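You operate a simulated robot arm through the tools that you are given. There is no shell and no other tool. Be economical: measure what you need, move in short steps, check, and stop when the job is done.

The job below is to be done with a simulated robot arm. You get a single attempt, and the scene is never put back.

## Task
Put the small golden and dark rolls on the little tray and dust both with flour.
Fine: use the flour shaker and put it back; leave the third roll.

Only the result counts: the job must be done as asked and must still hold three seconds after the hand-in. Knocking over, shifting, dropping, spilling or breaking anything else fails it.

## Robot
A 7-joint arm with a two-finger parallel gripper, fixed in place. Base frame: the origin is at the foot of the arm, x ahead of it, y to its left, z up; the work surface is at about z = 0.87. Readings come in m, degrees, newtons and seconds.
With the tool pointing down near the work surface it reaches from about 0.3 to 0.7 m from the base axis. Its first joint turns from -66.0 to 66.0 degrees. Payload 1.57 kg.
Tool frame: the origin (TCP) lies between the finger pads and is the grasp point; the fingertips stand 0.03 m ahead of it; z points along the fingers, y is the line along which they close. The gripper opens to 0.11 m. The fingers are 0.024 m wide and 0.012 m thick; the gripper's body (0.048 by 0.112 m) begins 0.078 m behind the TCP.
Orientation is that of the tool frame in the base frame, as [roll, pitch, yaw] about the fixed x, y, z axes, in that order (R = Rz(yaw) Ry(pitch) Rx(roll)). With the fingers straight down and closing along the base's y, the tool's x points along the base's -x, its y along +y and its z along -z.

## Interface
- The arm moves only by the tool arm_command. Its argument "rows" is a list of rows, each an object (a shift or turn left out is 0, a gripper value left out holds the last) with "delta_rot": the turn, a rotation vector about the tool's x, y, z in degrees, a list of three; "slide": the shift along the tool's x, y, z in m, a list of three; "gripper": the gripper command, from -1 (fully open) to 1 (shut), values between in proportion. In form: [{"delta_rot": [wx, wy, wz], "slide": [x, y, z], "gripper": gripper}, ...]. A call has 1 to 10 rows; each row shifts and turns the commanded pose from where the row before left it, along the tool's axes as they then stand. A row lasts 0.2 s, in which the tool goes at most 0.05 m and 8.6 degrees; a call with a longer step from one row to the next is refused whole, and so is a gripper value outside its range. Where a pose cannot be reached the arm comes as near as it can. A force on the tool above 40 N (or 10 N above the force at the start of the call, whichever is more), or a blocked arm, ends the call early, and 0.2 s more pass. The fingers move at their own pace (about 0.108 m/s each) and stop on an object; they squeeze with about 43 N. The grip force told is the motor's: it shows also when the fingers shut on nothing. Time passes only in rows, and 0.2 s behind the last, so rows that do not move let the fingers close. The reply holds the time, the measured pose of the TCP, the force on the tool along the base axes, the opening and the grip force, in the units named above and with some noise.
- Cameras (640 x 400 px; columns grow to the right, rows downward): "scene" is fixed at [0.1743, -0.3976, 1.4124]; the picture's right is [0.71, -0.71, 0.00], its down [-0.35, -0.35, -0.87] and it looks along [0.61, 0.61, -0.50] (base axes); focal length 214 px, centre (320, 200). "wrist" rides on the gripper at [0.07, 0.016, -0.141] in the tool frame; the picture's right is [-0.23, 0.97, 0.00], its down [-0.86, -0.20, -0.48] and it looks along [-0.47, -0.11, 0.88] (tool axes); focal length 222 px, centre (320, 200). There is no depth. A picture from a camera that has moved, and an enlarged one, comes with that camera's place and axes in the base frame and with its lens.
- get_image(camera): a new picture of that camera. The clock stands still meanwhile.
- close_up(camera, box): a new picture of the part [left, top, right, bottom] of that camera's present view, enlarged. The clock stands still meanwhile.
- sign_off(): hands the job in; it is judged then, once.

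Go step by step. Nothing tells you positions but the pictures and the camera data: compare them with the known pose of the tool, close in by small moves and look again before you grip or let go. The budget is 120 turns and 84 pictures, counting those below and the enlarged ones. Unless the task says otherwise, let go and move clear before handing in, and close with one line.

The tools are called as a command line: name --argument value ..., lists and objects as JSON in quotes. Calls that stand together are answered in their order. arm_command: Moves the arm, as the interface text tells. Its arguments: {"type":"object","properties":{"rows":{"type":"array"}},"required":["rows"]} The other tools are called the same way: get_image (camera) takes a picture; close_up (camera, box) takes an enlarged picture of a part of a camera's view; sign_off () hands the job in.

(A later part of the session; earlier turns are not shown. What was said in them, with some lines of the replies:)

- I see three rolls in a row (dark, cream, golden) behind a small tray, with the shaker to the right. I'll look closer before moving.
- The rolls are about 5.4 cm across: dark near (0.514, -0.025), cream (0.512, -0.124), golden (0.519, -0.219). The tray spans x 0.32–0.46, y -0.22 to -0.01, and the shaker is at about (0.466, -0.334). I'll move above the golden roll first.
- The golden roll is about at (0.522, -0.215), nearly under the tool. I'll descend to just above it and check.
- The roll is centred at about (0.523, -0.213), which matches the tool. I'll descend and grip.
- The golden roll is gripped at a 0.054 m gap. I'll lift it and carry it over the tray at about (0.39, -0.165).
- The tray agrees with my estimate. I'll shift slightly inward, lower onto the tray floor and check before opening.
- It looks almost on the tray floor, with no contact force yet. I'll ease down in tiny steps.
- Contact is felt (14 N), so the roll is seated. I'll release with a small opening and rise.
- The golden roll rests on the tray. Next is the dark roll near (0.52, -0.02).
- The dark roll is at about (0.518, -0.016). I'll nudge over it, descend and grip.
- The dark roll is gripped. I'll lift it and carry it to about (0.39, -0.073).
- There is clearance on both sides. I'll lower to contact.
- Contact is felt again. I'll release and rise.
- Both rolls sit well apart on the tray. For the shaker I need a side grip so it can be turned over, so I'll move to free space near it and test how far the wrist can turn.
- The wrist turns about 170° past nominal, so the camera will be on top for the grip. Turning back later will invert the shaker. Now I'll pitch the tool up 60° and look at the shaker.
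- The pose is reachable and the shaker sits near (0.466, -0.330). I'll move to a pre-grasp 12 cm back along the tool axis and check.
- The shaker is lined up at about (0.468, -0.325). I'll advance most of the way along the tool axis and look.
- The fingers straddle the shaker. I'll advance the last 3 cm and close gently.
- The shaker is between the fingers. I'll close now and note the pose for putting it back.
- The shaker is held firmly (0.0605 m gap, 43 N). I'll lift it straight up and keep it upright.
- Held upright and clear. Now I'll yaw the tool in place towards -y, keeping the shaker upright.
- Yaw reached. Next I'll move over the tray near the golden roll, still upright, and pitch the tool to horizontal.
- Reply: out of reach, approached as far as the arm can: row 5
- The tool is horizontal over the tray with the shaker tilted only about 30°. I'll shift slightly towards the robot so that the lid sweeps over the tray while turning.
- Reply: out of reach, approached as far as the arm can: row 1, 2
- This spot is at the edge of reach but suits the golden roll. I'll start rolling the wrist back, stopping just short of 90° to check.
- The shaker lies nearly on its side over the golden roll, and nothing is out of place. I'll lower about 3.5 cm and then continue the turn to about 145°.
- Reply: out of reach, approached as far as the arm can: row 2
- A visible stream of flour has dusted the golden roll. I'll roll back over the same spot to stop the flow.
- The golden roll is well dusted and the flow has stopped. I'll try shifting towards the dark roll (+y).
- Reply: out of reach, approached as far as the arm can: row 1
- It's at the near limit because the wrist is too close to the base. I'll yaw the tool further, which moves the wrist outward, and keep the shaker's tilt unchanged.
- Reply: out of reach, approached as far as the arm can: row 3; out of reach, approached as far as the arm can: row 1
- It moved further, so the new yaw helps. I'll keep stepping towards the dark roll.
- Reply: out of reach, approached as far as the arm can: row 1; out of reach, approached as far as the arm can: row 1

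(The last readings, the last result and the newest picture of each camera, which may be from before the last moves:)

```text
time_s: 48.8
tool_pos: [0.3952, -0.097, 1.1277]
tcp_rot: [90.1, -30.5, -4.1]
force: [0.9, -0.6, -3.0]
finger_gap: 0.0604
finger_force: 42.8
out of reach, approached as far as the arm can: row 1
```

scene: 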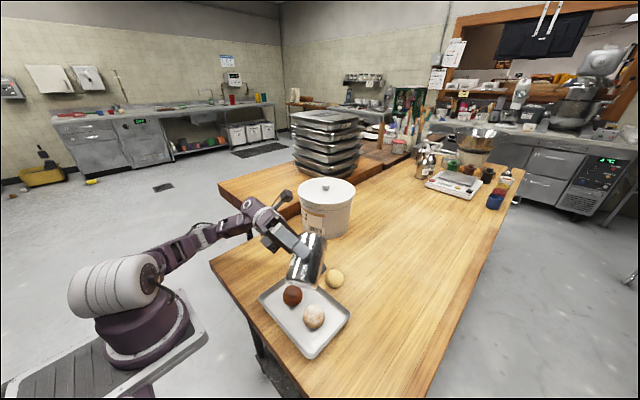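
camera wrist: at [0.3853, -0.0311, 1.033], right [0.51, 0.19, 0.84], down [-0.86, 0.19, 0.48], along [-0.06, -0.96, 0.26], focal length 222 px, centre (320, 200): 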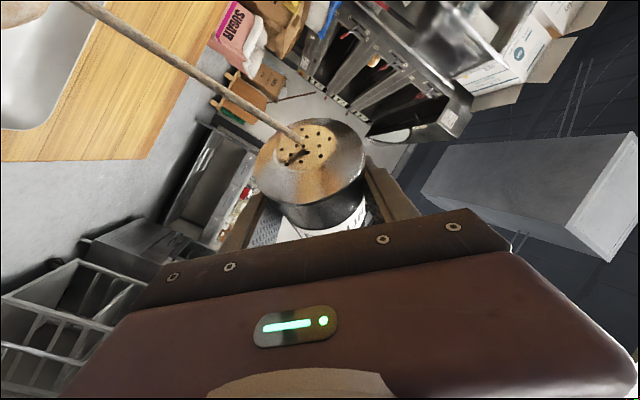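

arm_command --rows '[{"slide": [-0.0172, 0.0101, 0.0014]}, {}]'

close_up --camera "scene" --box '[180, 170, 400, 370]'

get_image --camera "wrist"

```text
time_s: 49.4
tool_pos: [0.3823, -0.1023, 1.1364]
tcp_rot: [90.0, -30.5, -4.1]
force: [-0.1, -0.4, -2.4]
finger_gap: 0.0603
finger_force: 43.3
out of reach, approached as far as the arm can: row 1
```

```text
2.00 times, centred on (290, 270) of scene
camera zoom: at [0.1743, -0.3976, 1.4124], right [0.71, -0.71, 0.0], down [-0.35, -0.35, -0.87], along [0.61, 0.61, -0.5], focal length 429 px, centre (380, 60)
```

zoom: 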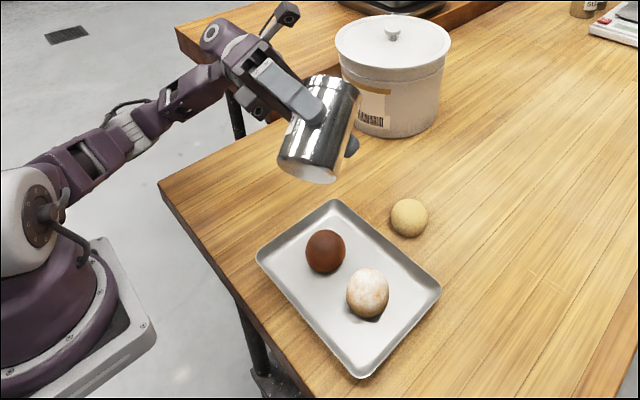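

```text
41 pictures are left
camera wrist: at [0.444, 0.0351, 1.1868], right [-0.69, 0.05, 0.72], down [-0.6, 0.52, -0.61], along [-0.41, -0.85, -0.33], focal length 222 px, centre (320, 200)
```

wrist: 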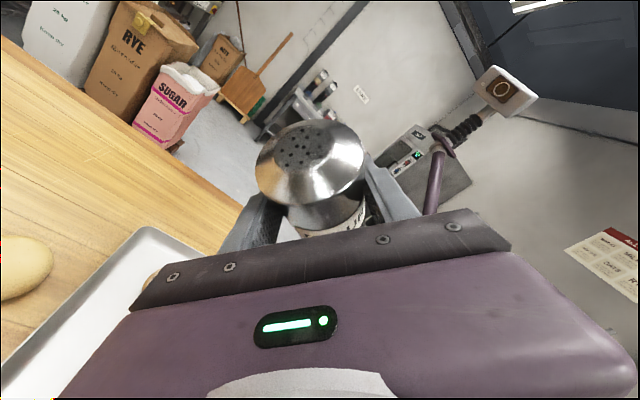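

The shaker is now over the dark roll at (0.382, -0.102), and its holes will hang near (0.40, -0.078). I'll tip it as before.

arm_command --rows '[{"delta_rot": [0, 0, -8.5]}, {"delta_rot": [0, 0, -8.5]}, {"delta_rot": [0, 0, -8.5]}]'

arm_command --rows '[{"delta_rot": [0, 0, -8.5]}, {"delta_rot": [0, 0, -8.5]}, {"delta_rot": [0, 0, -8.5]}, {"delta_rot": [0, 0, -8.5]}, {"delta_rot": [0, 0, -8.5]}, {"delta_rot": [0, 0, -8.5]}, {"delta_rot": [0, 0, -8.5]}, {"delta_rot": [0, 0, -8.5]}]'

close_up --camera "scene" --box '[180, 170, 400, 370]'

get_image --camera "wrist"

```text
time_s: 50.2
tool_pos: [0.3808, -0.1039, 1.1366]
tcp_rot: [90.0, -4.9, -4.0]
force: [0.1, 0.4, -2.2]
finger_gap: 0.0605
finger_force: 42.9
```

```text
time_s: 52.0
tool_pos: [0.3828, -0.1045, 1.1378]
tcp_rot: [89.9, 63.1, -4.1]
force: [0.4, 0.2, -2.0]
finger_gap: 0.0604
finger_force: 43.5
```

```text
2.00 times, centred on (290, 270) of scene
camera zoom: at [0.1743, -0.3976, 1.4124], right [0.71, -0.71, 0.0], down [-0.35, -0.35, -0.87], along [0.61, 0.61, -0.5], focal length 429 px, centre (380, 60)
```

zoom: 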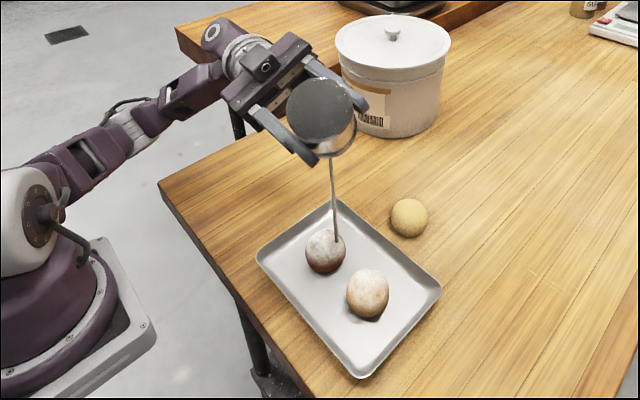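

```text
39 pictures are left
camera wrist: at [0.4395, 0.0342, 1.0834], right [0.76, -0.05, 0.64], down [-0.53, 0.52, 0.67], along [-0.37, -0.85, 0.37], focal length 222 px, centre (320, 200)
```

wrist: 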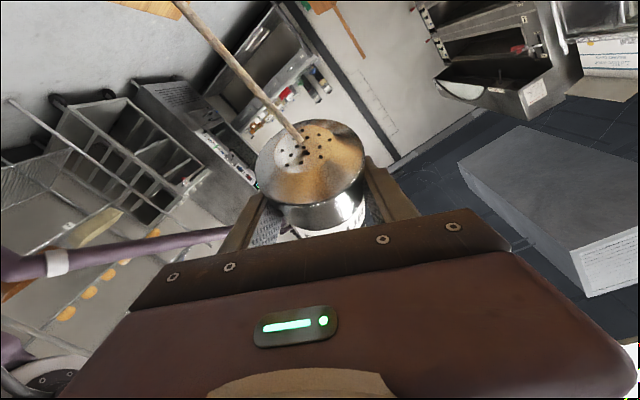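

The flour is landing on the dark roll's right half. I'll roll a little further to centre the stream and then turn back.

arm_command --rows '[{"delta_rot": [0, 0, -8.5]}, {"delta_rot": [0, 0, -8.5]}, {}]'

close_up --camera "scene" --box '[270, 260, 350, 340]'

```text
time_s: 52.8
tool_pos: [0.3828, -0.1042, 1.1374]
tcp_rot: [89.7, 80.1, -4.3]
force: [0.2, -0.1, -2.2]
finger_gap: 0.0605
finger_force: 43.0
```

```text
5.00 times, centred on (310, 300) of scene
camera zoom: at [0.1743, -0.3976, 1.4124], right [0.71, -0.71, 0.0], down [-0.35, -0.35, -0.87], along [0.61, 0.61, -0.5], focal length 1072 px, centre (370, -300)
```

zoom: 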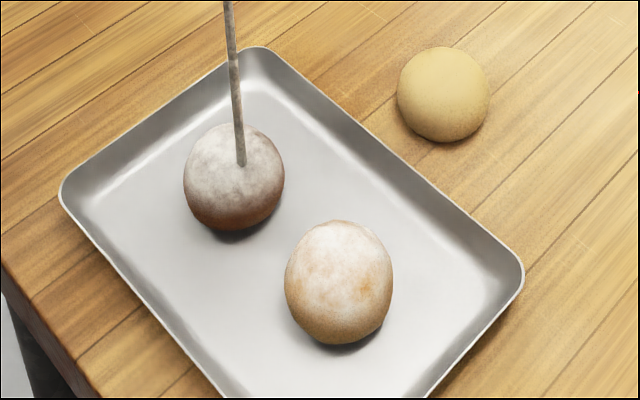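

Both rolls are dusted. I'll turn the shaker back to stop the flow.

arm_command --rows '[{"delta_rot": [0, 0, 8.5]}, {"delta_rot": [0, 0, 8.5]}, {"delta_rot": [0, 0, 8.5]}, {"delta_rot": [0, 0, 8.5]}, {"delta_rot": [0, 0, 8.5]}, {"delta_rot": [0, 0, 8.5]}, {"delta_rot": [0, 0, 8.5]}, {"delta_rot": [0, 0, 8.5]}, {"delta_rot": [0, 0, 8.5]}, {"delta_rot": [0, 0, 8.5]}]'

arm_command --rows '[{"delta_rot": [0, 0, 8.5]}, {"delta_rot": [0, 0, 8.5]}, {"delta_rot": [0, 0, 8.5]}, {"delta_rot": [0, 0, 8.5]}, {"delta_rot": [0, 0, 8.5]}, {}]'

close_up --camera "scene" --box '[180, 170, 400, 370]'

```text
time_s: 55.0
tool_pos: [0.3825, -0.1058, 1.1379]
tcp_rot: [90.1, -5.1, -4.0]
force: [-0.6, -0.6, -1.5]
finger_gap: 0.0604
finger_force: 42.8
```

```text
time_s: 56.4
tool_pos: [0.3748, -0.1171, 1.167]
tcp_rot: [90.3, -47.5, -4.0]
force: [-0.2, 0.9, -1.6]
finger_gap: 0.0604
finger_force: 42.6
out of reach, approached as far as the arm can: row 4, 5
```

```text
2.00 times, centred on (290, 270) of scene
camera zoom: at [0.1743, -0.3976, 1.4124], right [0.71, -0.71, 0.0], down [-0.35, -0.35, -0.87], along [0.61, 0.61, -0.5], focal length 429 px, centre (380, 60)
```

zoom: 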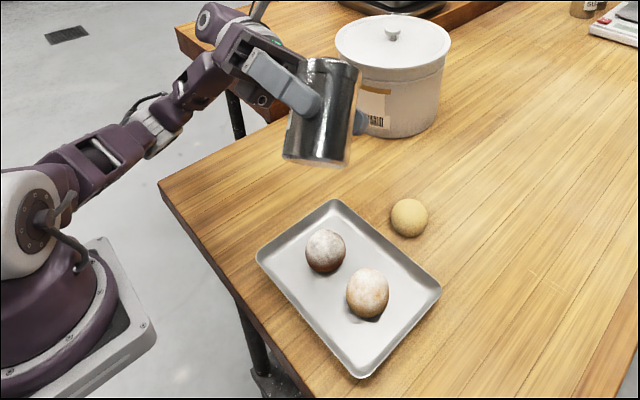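

No more flour is falling and all is well on the tray. I'll move back towards the shaker's place and yaw back to -24°.

arm_command --rows '[{"slide": [0.0103, -0.0113, 0.039]}, {"slide": [0.0103, -0.0113, 0.039]}, {"slide": [0.0103, -0.0113, 0.039]}, {"slide": [0.0103, -0.0113, 0.039]}, {}]'

arm_command --rows '[{"delta_rot": [5.73, 5.26, 0]}, {"delta_rot": [5.73, 5.26, 0]}, {"delta_rot": [5.73, 5.26, 0]}, {"delta_rot": [5.73, 5.26, 0]}, {"delta_rot": [5.73, 5.26, 0]}, {"delta_rot": [5.73, 5.26, 0]}, {"delta_rot": [5.73, 5.26, 0]}, {"delta_rot": [5.73, 5.26, 0]}, {"delta_rot": [5.73, 5.26, 0]}, {}]'

get_image --camera "scene"

```text
time_s: 57.6
tool_pos: [0.4247, -0.2728, 1.1701]
tcp_rot: [90.0, -47.5, -4.0]
force: [-0.1, -0.2, -1.9]
finger_gap: 0.0601
finger_force: 43.8
```

```text
time_s: 59.8
tool_pos: [0.4638, -0.2481, 1.1754]
tcp_rot: [89.9, -47.5, 42.8]
force: [0.3, 0.3, -2.3]
finger_gap: 0.0603
finger_force: 43.1
out of reach, approached as far as the arm can: row 2, 5, 6, 7, 8, 9
```

```text
36 pictures are left
```

scene: 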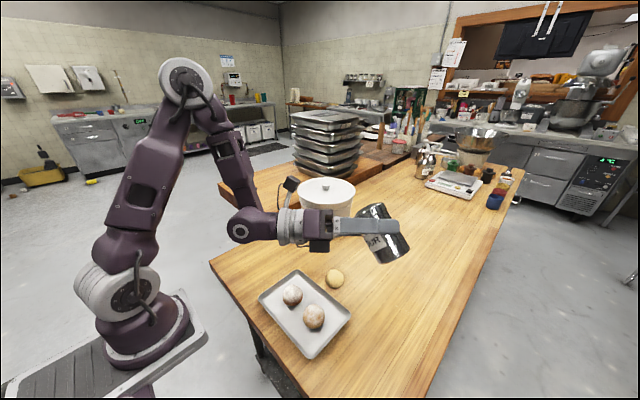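

The elbow flipped back up and the yaw is at -47°. I'll roll the rest of the way to camera-up, then pitch back down to 60° so the shaker is upright.

arm_command --rows '[{"delta_rot": [0, 0, 8.5]}, {"delta_rot": [0, 0, 8.5]}, {"delta_rot": [0, 0, 8.5]}, {"delta_rot": [0, 0, 8.5]}, {"delta_rot": [0, 0, 8.5]}, {}]'

arm_command --rows '[{"delta_rot": [0, -7.5, 0]}, {"delta_rot": [0, -7.5, 0]}, {"delta_rot": [0, -7.5, 0]}, {"delta_rot": [0, -7.5, 0]}, {}]'

```text
time_s: 61.2
tool_pos: [0.4639, -0.2478, 1.176]
tcp_rot: [-31.6, -89.8, 164.3]
force: [0.2, 0.0, -2.1]
finger_gap: 0.0603
finger_force: 43.0
```

```text
time_s: 62.4
tool_pos: [0.4651, -0.2465, 1.1768]
tcp_rot: [-179.8, -60.1, -47.4]
force: [-0.2, 0.1, -2.2]
finger_gap: 0.06
finger_force: 42.8
```

The shaker is upright again. I'll yaw the remaining 23° to match the pickup orientation.

arm_command --rows '[{"delta_rot": [6.73, 0, -3.885]}, {"delta_rot": [6.73, 0, -3.885]}, {"delta_rot": [6.73, 0, -3.885]}, {}]'

get_image --camera "scene"

```text
time_s: 63.4
tool_pos: [0.4778, -0.2419, 1.1666]
tcp_rot: [178.7, -59.7, -25.5]
force: [1.0, -0.2, -2.0]
finger_gap: 0.0602
finger_force: 43.2
out of reach, approached as far as the arm can: row 3
```

```text
35 pictures are left
```

scene: 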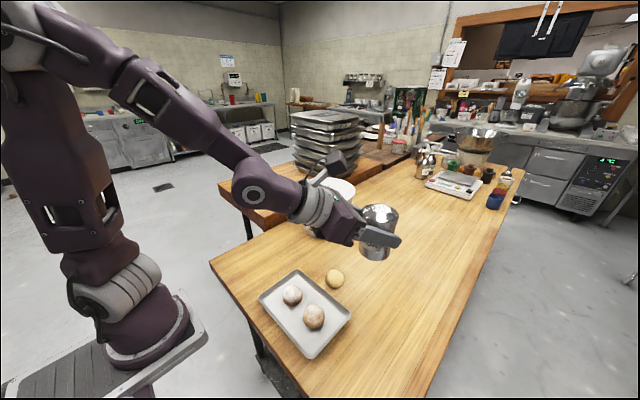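

Nearly there; the small shortfall is a joint limit that will ease nearer the shaker's spot. I'll move over the original spot.

arm_command --rows '[{"slide": [0.0038, 0.0266, 0.0065]}, {"slide": [0.0038, 0.0266, 0.0065]}, {"slide": [0.0038, 0.0266, 0.0065]}, {}]'

```text
time_s: 64.4
tool_pos: [0.5092, -0.3, 1.1462]
tcp_rot: [179.5, -60.1, -23.8]
force: [0.6, 0.1, -1.9]
finger_gap: 0.0602
finger_force: 43.5
out of reach, approached as far as the arm can: row 1, 2, 3
```

arm_command --rows '[{"slide": [-0.0292, 0.0198, 0]}, {"slide": [-0.0292, 0.0198, 0]}, {}]'

```text
time_s: 65.2
tool_pos: [0.4839, -0.3132, 1.0853]
tcp_rot: [179.3, -60.1, -23.7]
force: [0.4, -0.6, -2.2]
finger_gap: 0.0601
finger_force: 42.8
out of reach, approached as far as the arm can: row 1, 2
```

I'm still grazing the joint limit. I'll back the yaw off by 12° (to about -36°), which is just as good for setting the shaker down.

arm_command --rows '[{"delta_rot": [-5.2, 0, 3.0]}, {"delta_rot": [-5.2, 0, 3.0]}, {}]'

```text
time_s: 66.0
tool_pos: [0.4848, -0.3118, 1.0852]
tcp_rot: [-180.0, -60.1, -36.1]
force: [0.9, 0.8, -2.6]
finger_gap: 0.0601
finger_force: 43.2
```

arm_command --rows '[{"slide": [-0.0283, 0.0065, 0.0143]}, {"slide": [-0.0283, 0.0065, 0.0143]}, {"slide": [-0.0283, 0.0065, 0.0143]}, {}]'

get_image --camera "scene"

get_image --camera "wrist"

```text
time_s: 67.0
tool_pos: [0.4686, -0.3243, 0.9898]
tcp_rot: [179.9, -60.1, -36.1]
force: [-0.3, -0.6, -1.9]
finger_gap: 0.0601
finger_force: 43.0
```

```text
34 pictures are left
```

scene: 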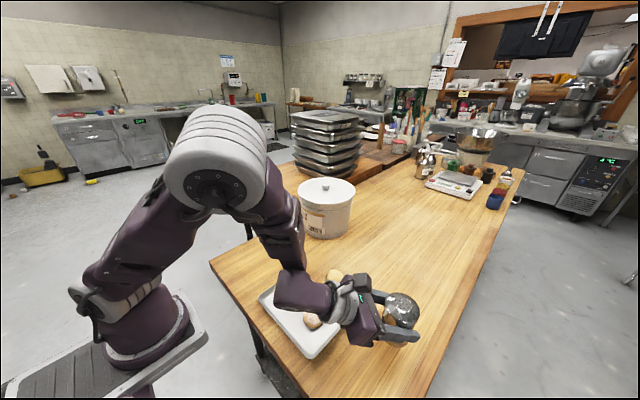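

```text
33 pictures are left
camera wrist: at [0.3891, -0.2847, 1.1217], right [-0.66, -0.72, -0.2], down [-0.56, 0.66, -0.5], along [0.49, -0.22, -0.84], focal length 222 px, centre (320, 200)
```

wrist: 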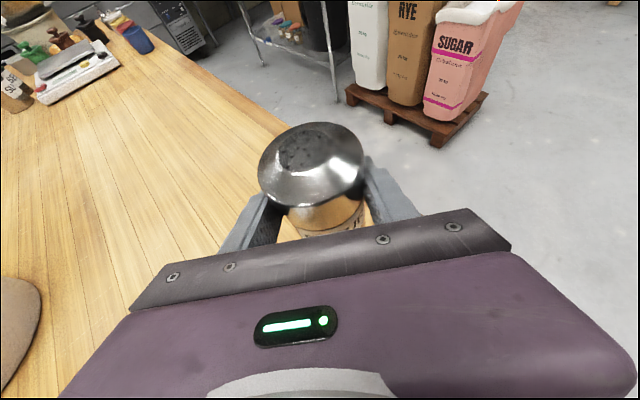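

The shaker is upright above its original spot at (0.469, -0.324). I'll lower it to just above the table.

arm_command --rows '[{"slide": [-0.026, 0, 0.015]}, {"slide": [-0.0242, 0, 0.014]}, {}]'

close_up --camera "scene" --box '[250, 240, 430, 370]'

```text
time_s: 67.8
tool_pos: [0.4681, -0.3246, 0.9315]
tcp_rot: [179.9, -60.1, -36.1]
force: [0.1, -0.2, -1.2]
finger_gap: 0.0603
finger_force: 42.6
```

```text
3.08 times, centred on (340, 305) of scene
camera zoom: at [0.1743, -0.3977, 1.4124], right [0.71, -0.71, 0.0], down [-0.35, -0.35, -0.87], along [0.61, 0.61, -0.5], focal length 660 px, centre (258, -123)
```

zoom: 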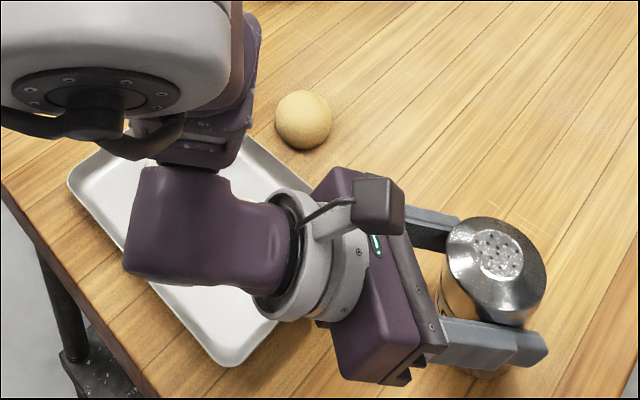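

I'm within a few millimetres of the original spot. I'll make a small correction, then ease down until contact.

arm_command --rows '[{"slide": [-0.0008, -0.0038, -0.0013]}, {"slide": [-0.0043, 0, 0.0025]}, {}, {"slide": [-0.0009, 0, 0.0005]}, {}]'

```text
time_s: 69.0
tool_pos: [0.4695, -0.3209, 0.9273]
tcp_rot: [179.8, -60.5, -35.9]
force: [-4.5, 3.2, 35.1]
finger_gap: 0.0603
finger_force: 42.5
```

Contact. I'll relieve the pressure slightly, check it looks upright, then open.

arm_command --rows '[{"slide": [0.0009, 0, -0.0005]}, {}]'

close_up --camera "scene" --box '[250, 240, 430, 370]'

```text
time_s: 69.6
tool_pos: [0.4694, -0.3213, 0.9274]
tcp_rot: [179.9, -60.4, -35.9]
force: [7.8, -6.3, 23.3]
finger_gap: 0.0599
finger_force: 43.2
```

```text
3.08 times, centred on (340, 305) of scene
camera zoom: at [0.1741, -0.3976, 1.4125], right [0.71, -0.71, 0.0], down [-0.35, -0.35, -0.87], along [0.61, 0.61, -0.5], focal length 660 px, centre (258, -123)
```

zoom: 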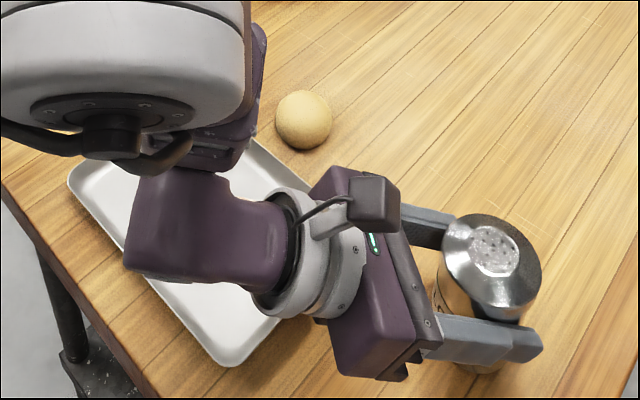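

The lid lines up with its original place in the picture. I'll release gently.

arm_command --rows '[{"slide": [0.0009, 0, -0.0005], "gripper": -0.13}, {"gripper": -0.2}, {"gripper": -0.35}, {"gripper": -0.6}, {"gripper": -1}, {}]'

close_up --camera "scene" --box '[250, 240, 430, 370]'

get_image --camera "wrist"

```text
time_s: 71.0
tool_pos: [0.4695, -0.3212, 0.9282]
tcp_rot: [179.7, -60.2, -36.0]
force: [-0.5, 0.6, -1.2]
finger_gap: 0.1098
finger_force: 0.1
```

```text
3.08 times, centred on (340, 305) of scene
camera zoom: at [0.1743, -0.3976, 1.4124], right [0.71, -0.71, 0.0], down [-0.35, -0.35, -0.87], along [0.61, 0.61, -0.5], focal length 660 px, centre (258, -123)
```

zoom: 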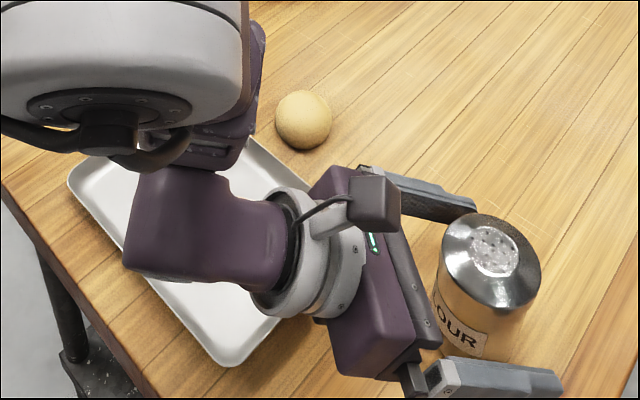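

```text
29 pictures are left
camera wrist: at [0.3891, -0.2822, 1.0596], right [-0.66, -0.72, -0.2], down [-0.56, 0.66, -0.5], along [0.49, -0.22, -0.84], focal length 222 px, centre (320, 200)
```

wrist: 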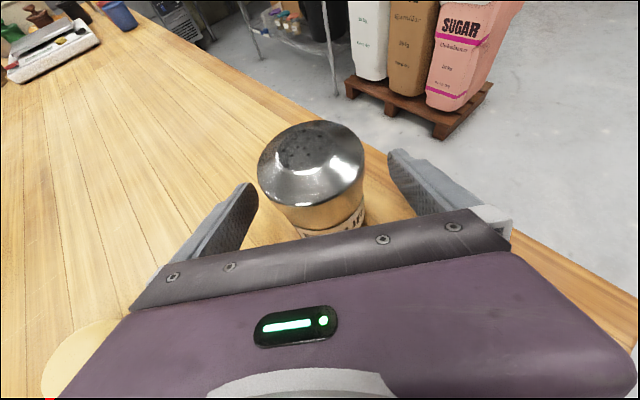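

The shaker stands where it was. I'll back out along the tool axis.

arm_command --rows '[{"slide": [0, 0, -0.025]}, {"slide": [0, 0, -0.03]}, {}]'

```text
time_s: 71.8
tool_pos: [0.4272, -0.2933, 0.9564]
tcp_rot: [179.9, -60.0, -36.0]
force: [-1.0, -0.3, 0.0]
finger_gap: 0.11
finger_force: 0.1
```

arm_command --rows '[{"slide": [0, 0, -0.03]}, {"slide": [0.0346, 0, -0.02]}, {"slide": [0.0346, 0, -0.02]}, {"slide": [0.0346, 0, -0.02]}, {"slide": [0.0346, 0, -0.02]}, {"slide": [0.0346, 0, -0.02]}, {}]'

get_image --camera "scene"

close_up --camera "scene" --box '[250, 240, 430, 370]'

```text
time_s: 73.4
tool_pos: [0.4301, -0.2915, 1.1631]
tcp_rot: [179.9, -60.1, -35.9]
force: [-0.9, 0.5, 0.8]
finger_gap: 0.1098
finger_force: 0.1
out of reach, approached as far as the arm can: row 1
```

```text
28 pictures are left
```

scene: 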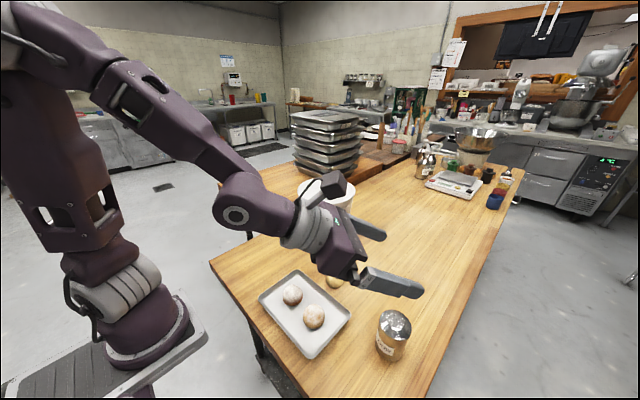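

```text
3.08 times, centred on (340, 305) of scene
camera zoom: at [0.1743, -0.3976, 1.4124], right [0.71, -0.71, 0.0], down [-0.35, -0.35, -0.87], along [0.61, 0.61, -0.5], focal length 660 px, centre (258, -123)
```

zoom: 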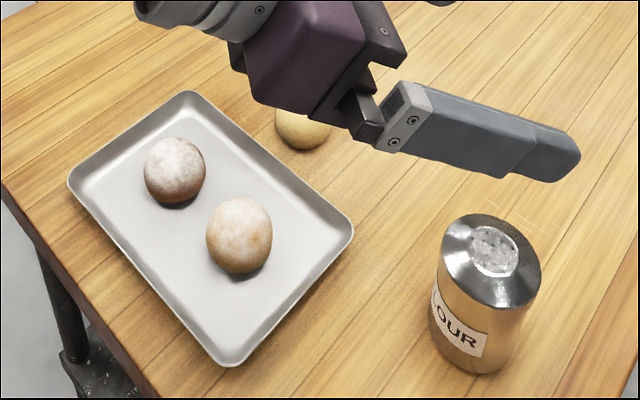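

Both rolls are dusted on the tray, the shaker is upright at its original place, the third roll is untouched, and the arm is clear. I'm handing in now.

sign_off

```text
The job is handed in.
```

The golden and dark rolls are on the little tray, both dusted with flour; the shaker is back in its place, turned about 12° from how it stood, and the third roll was not touched.
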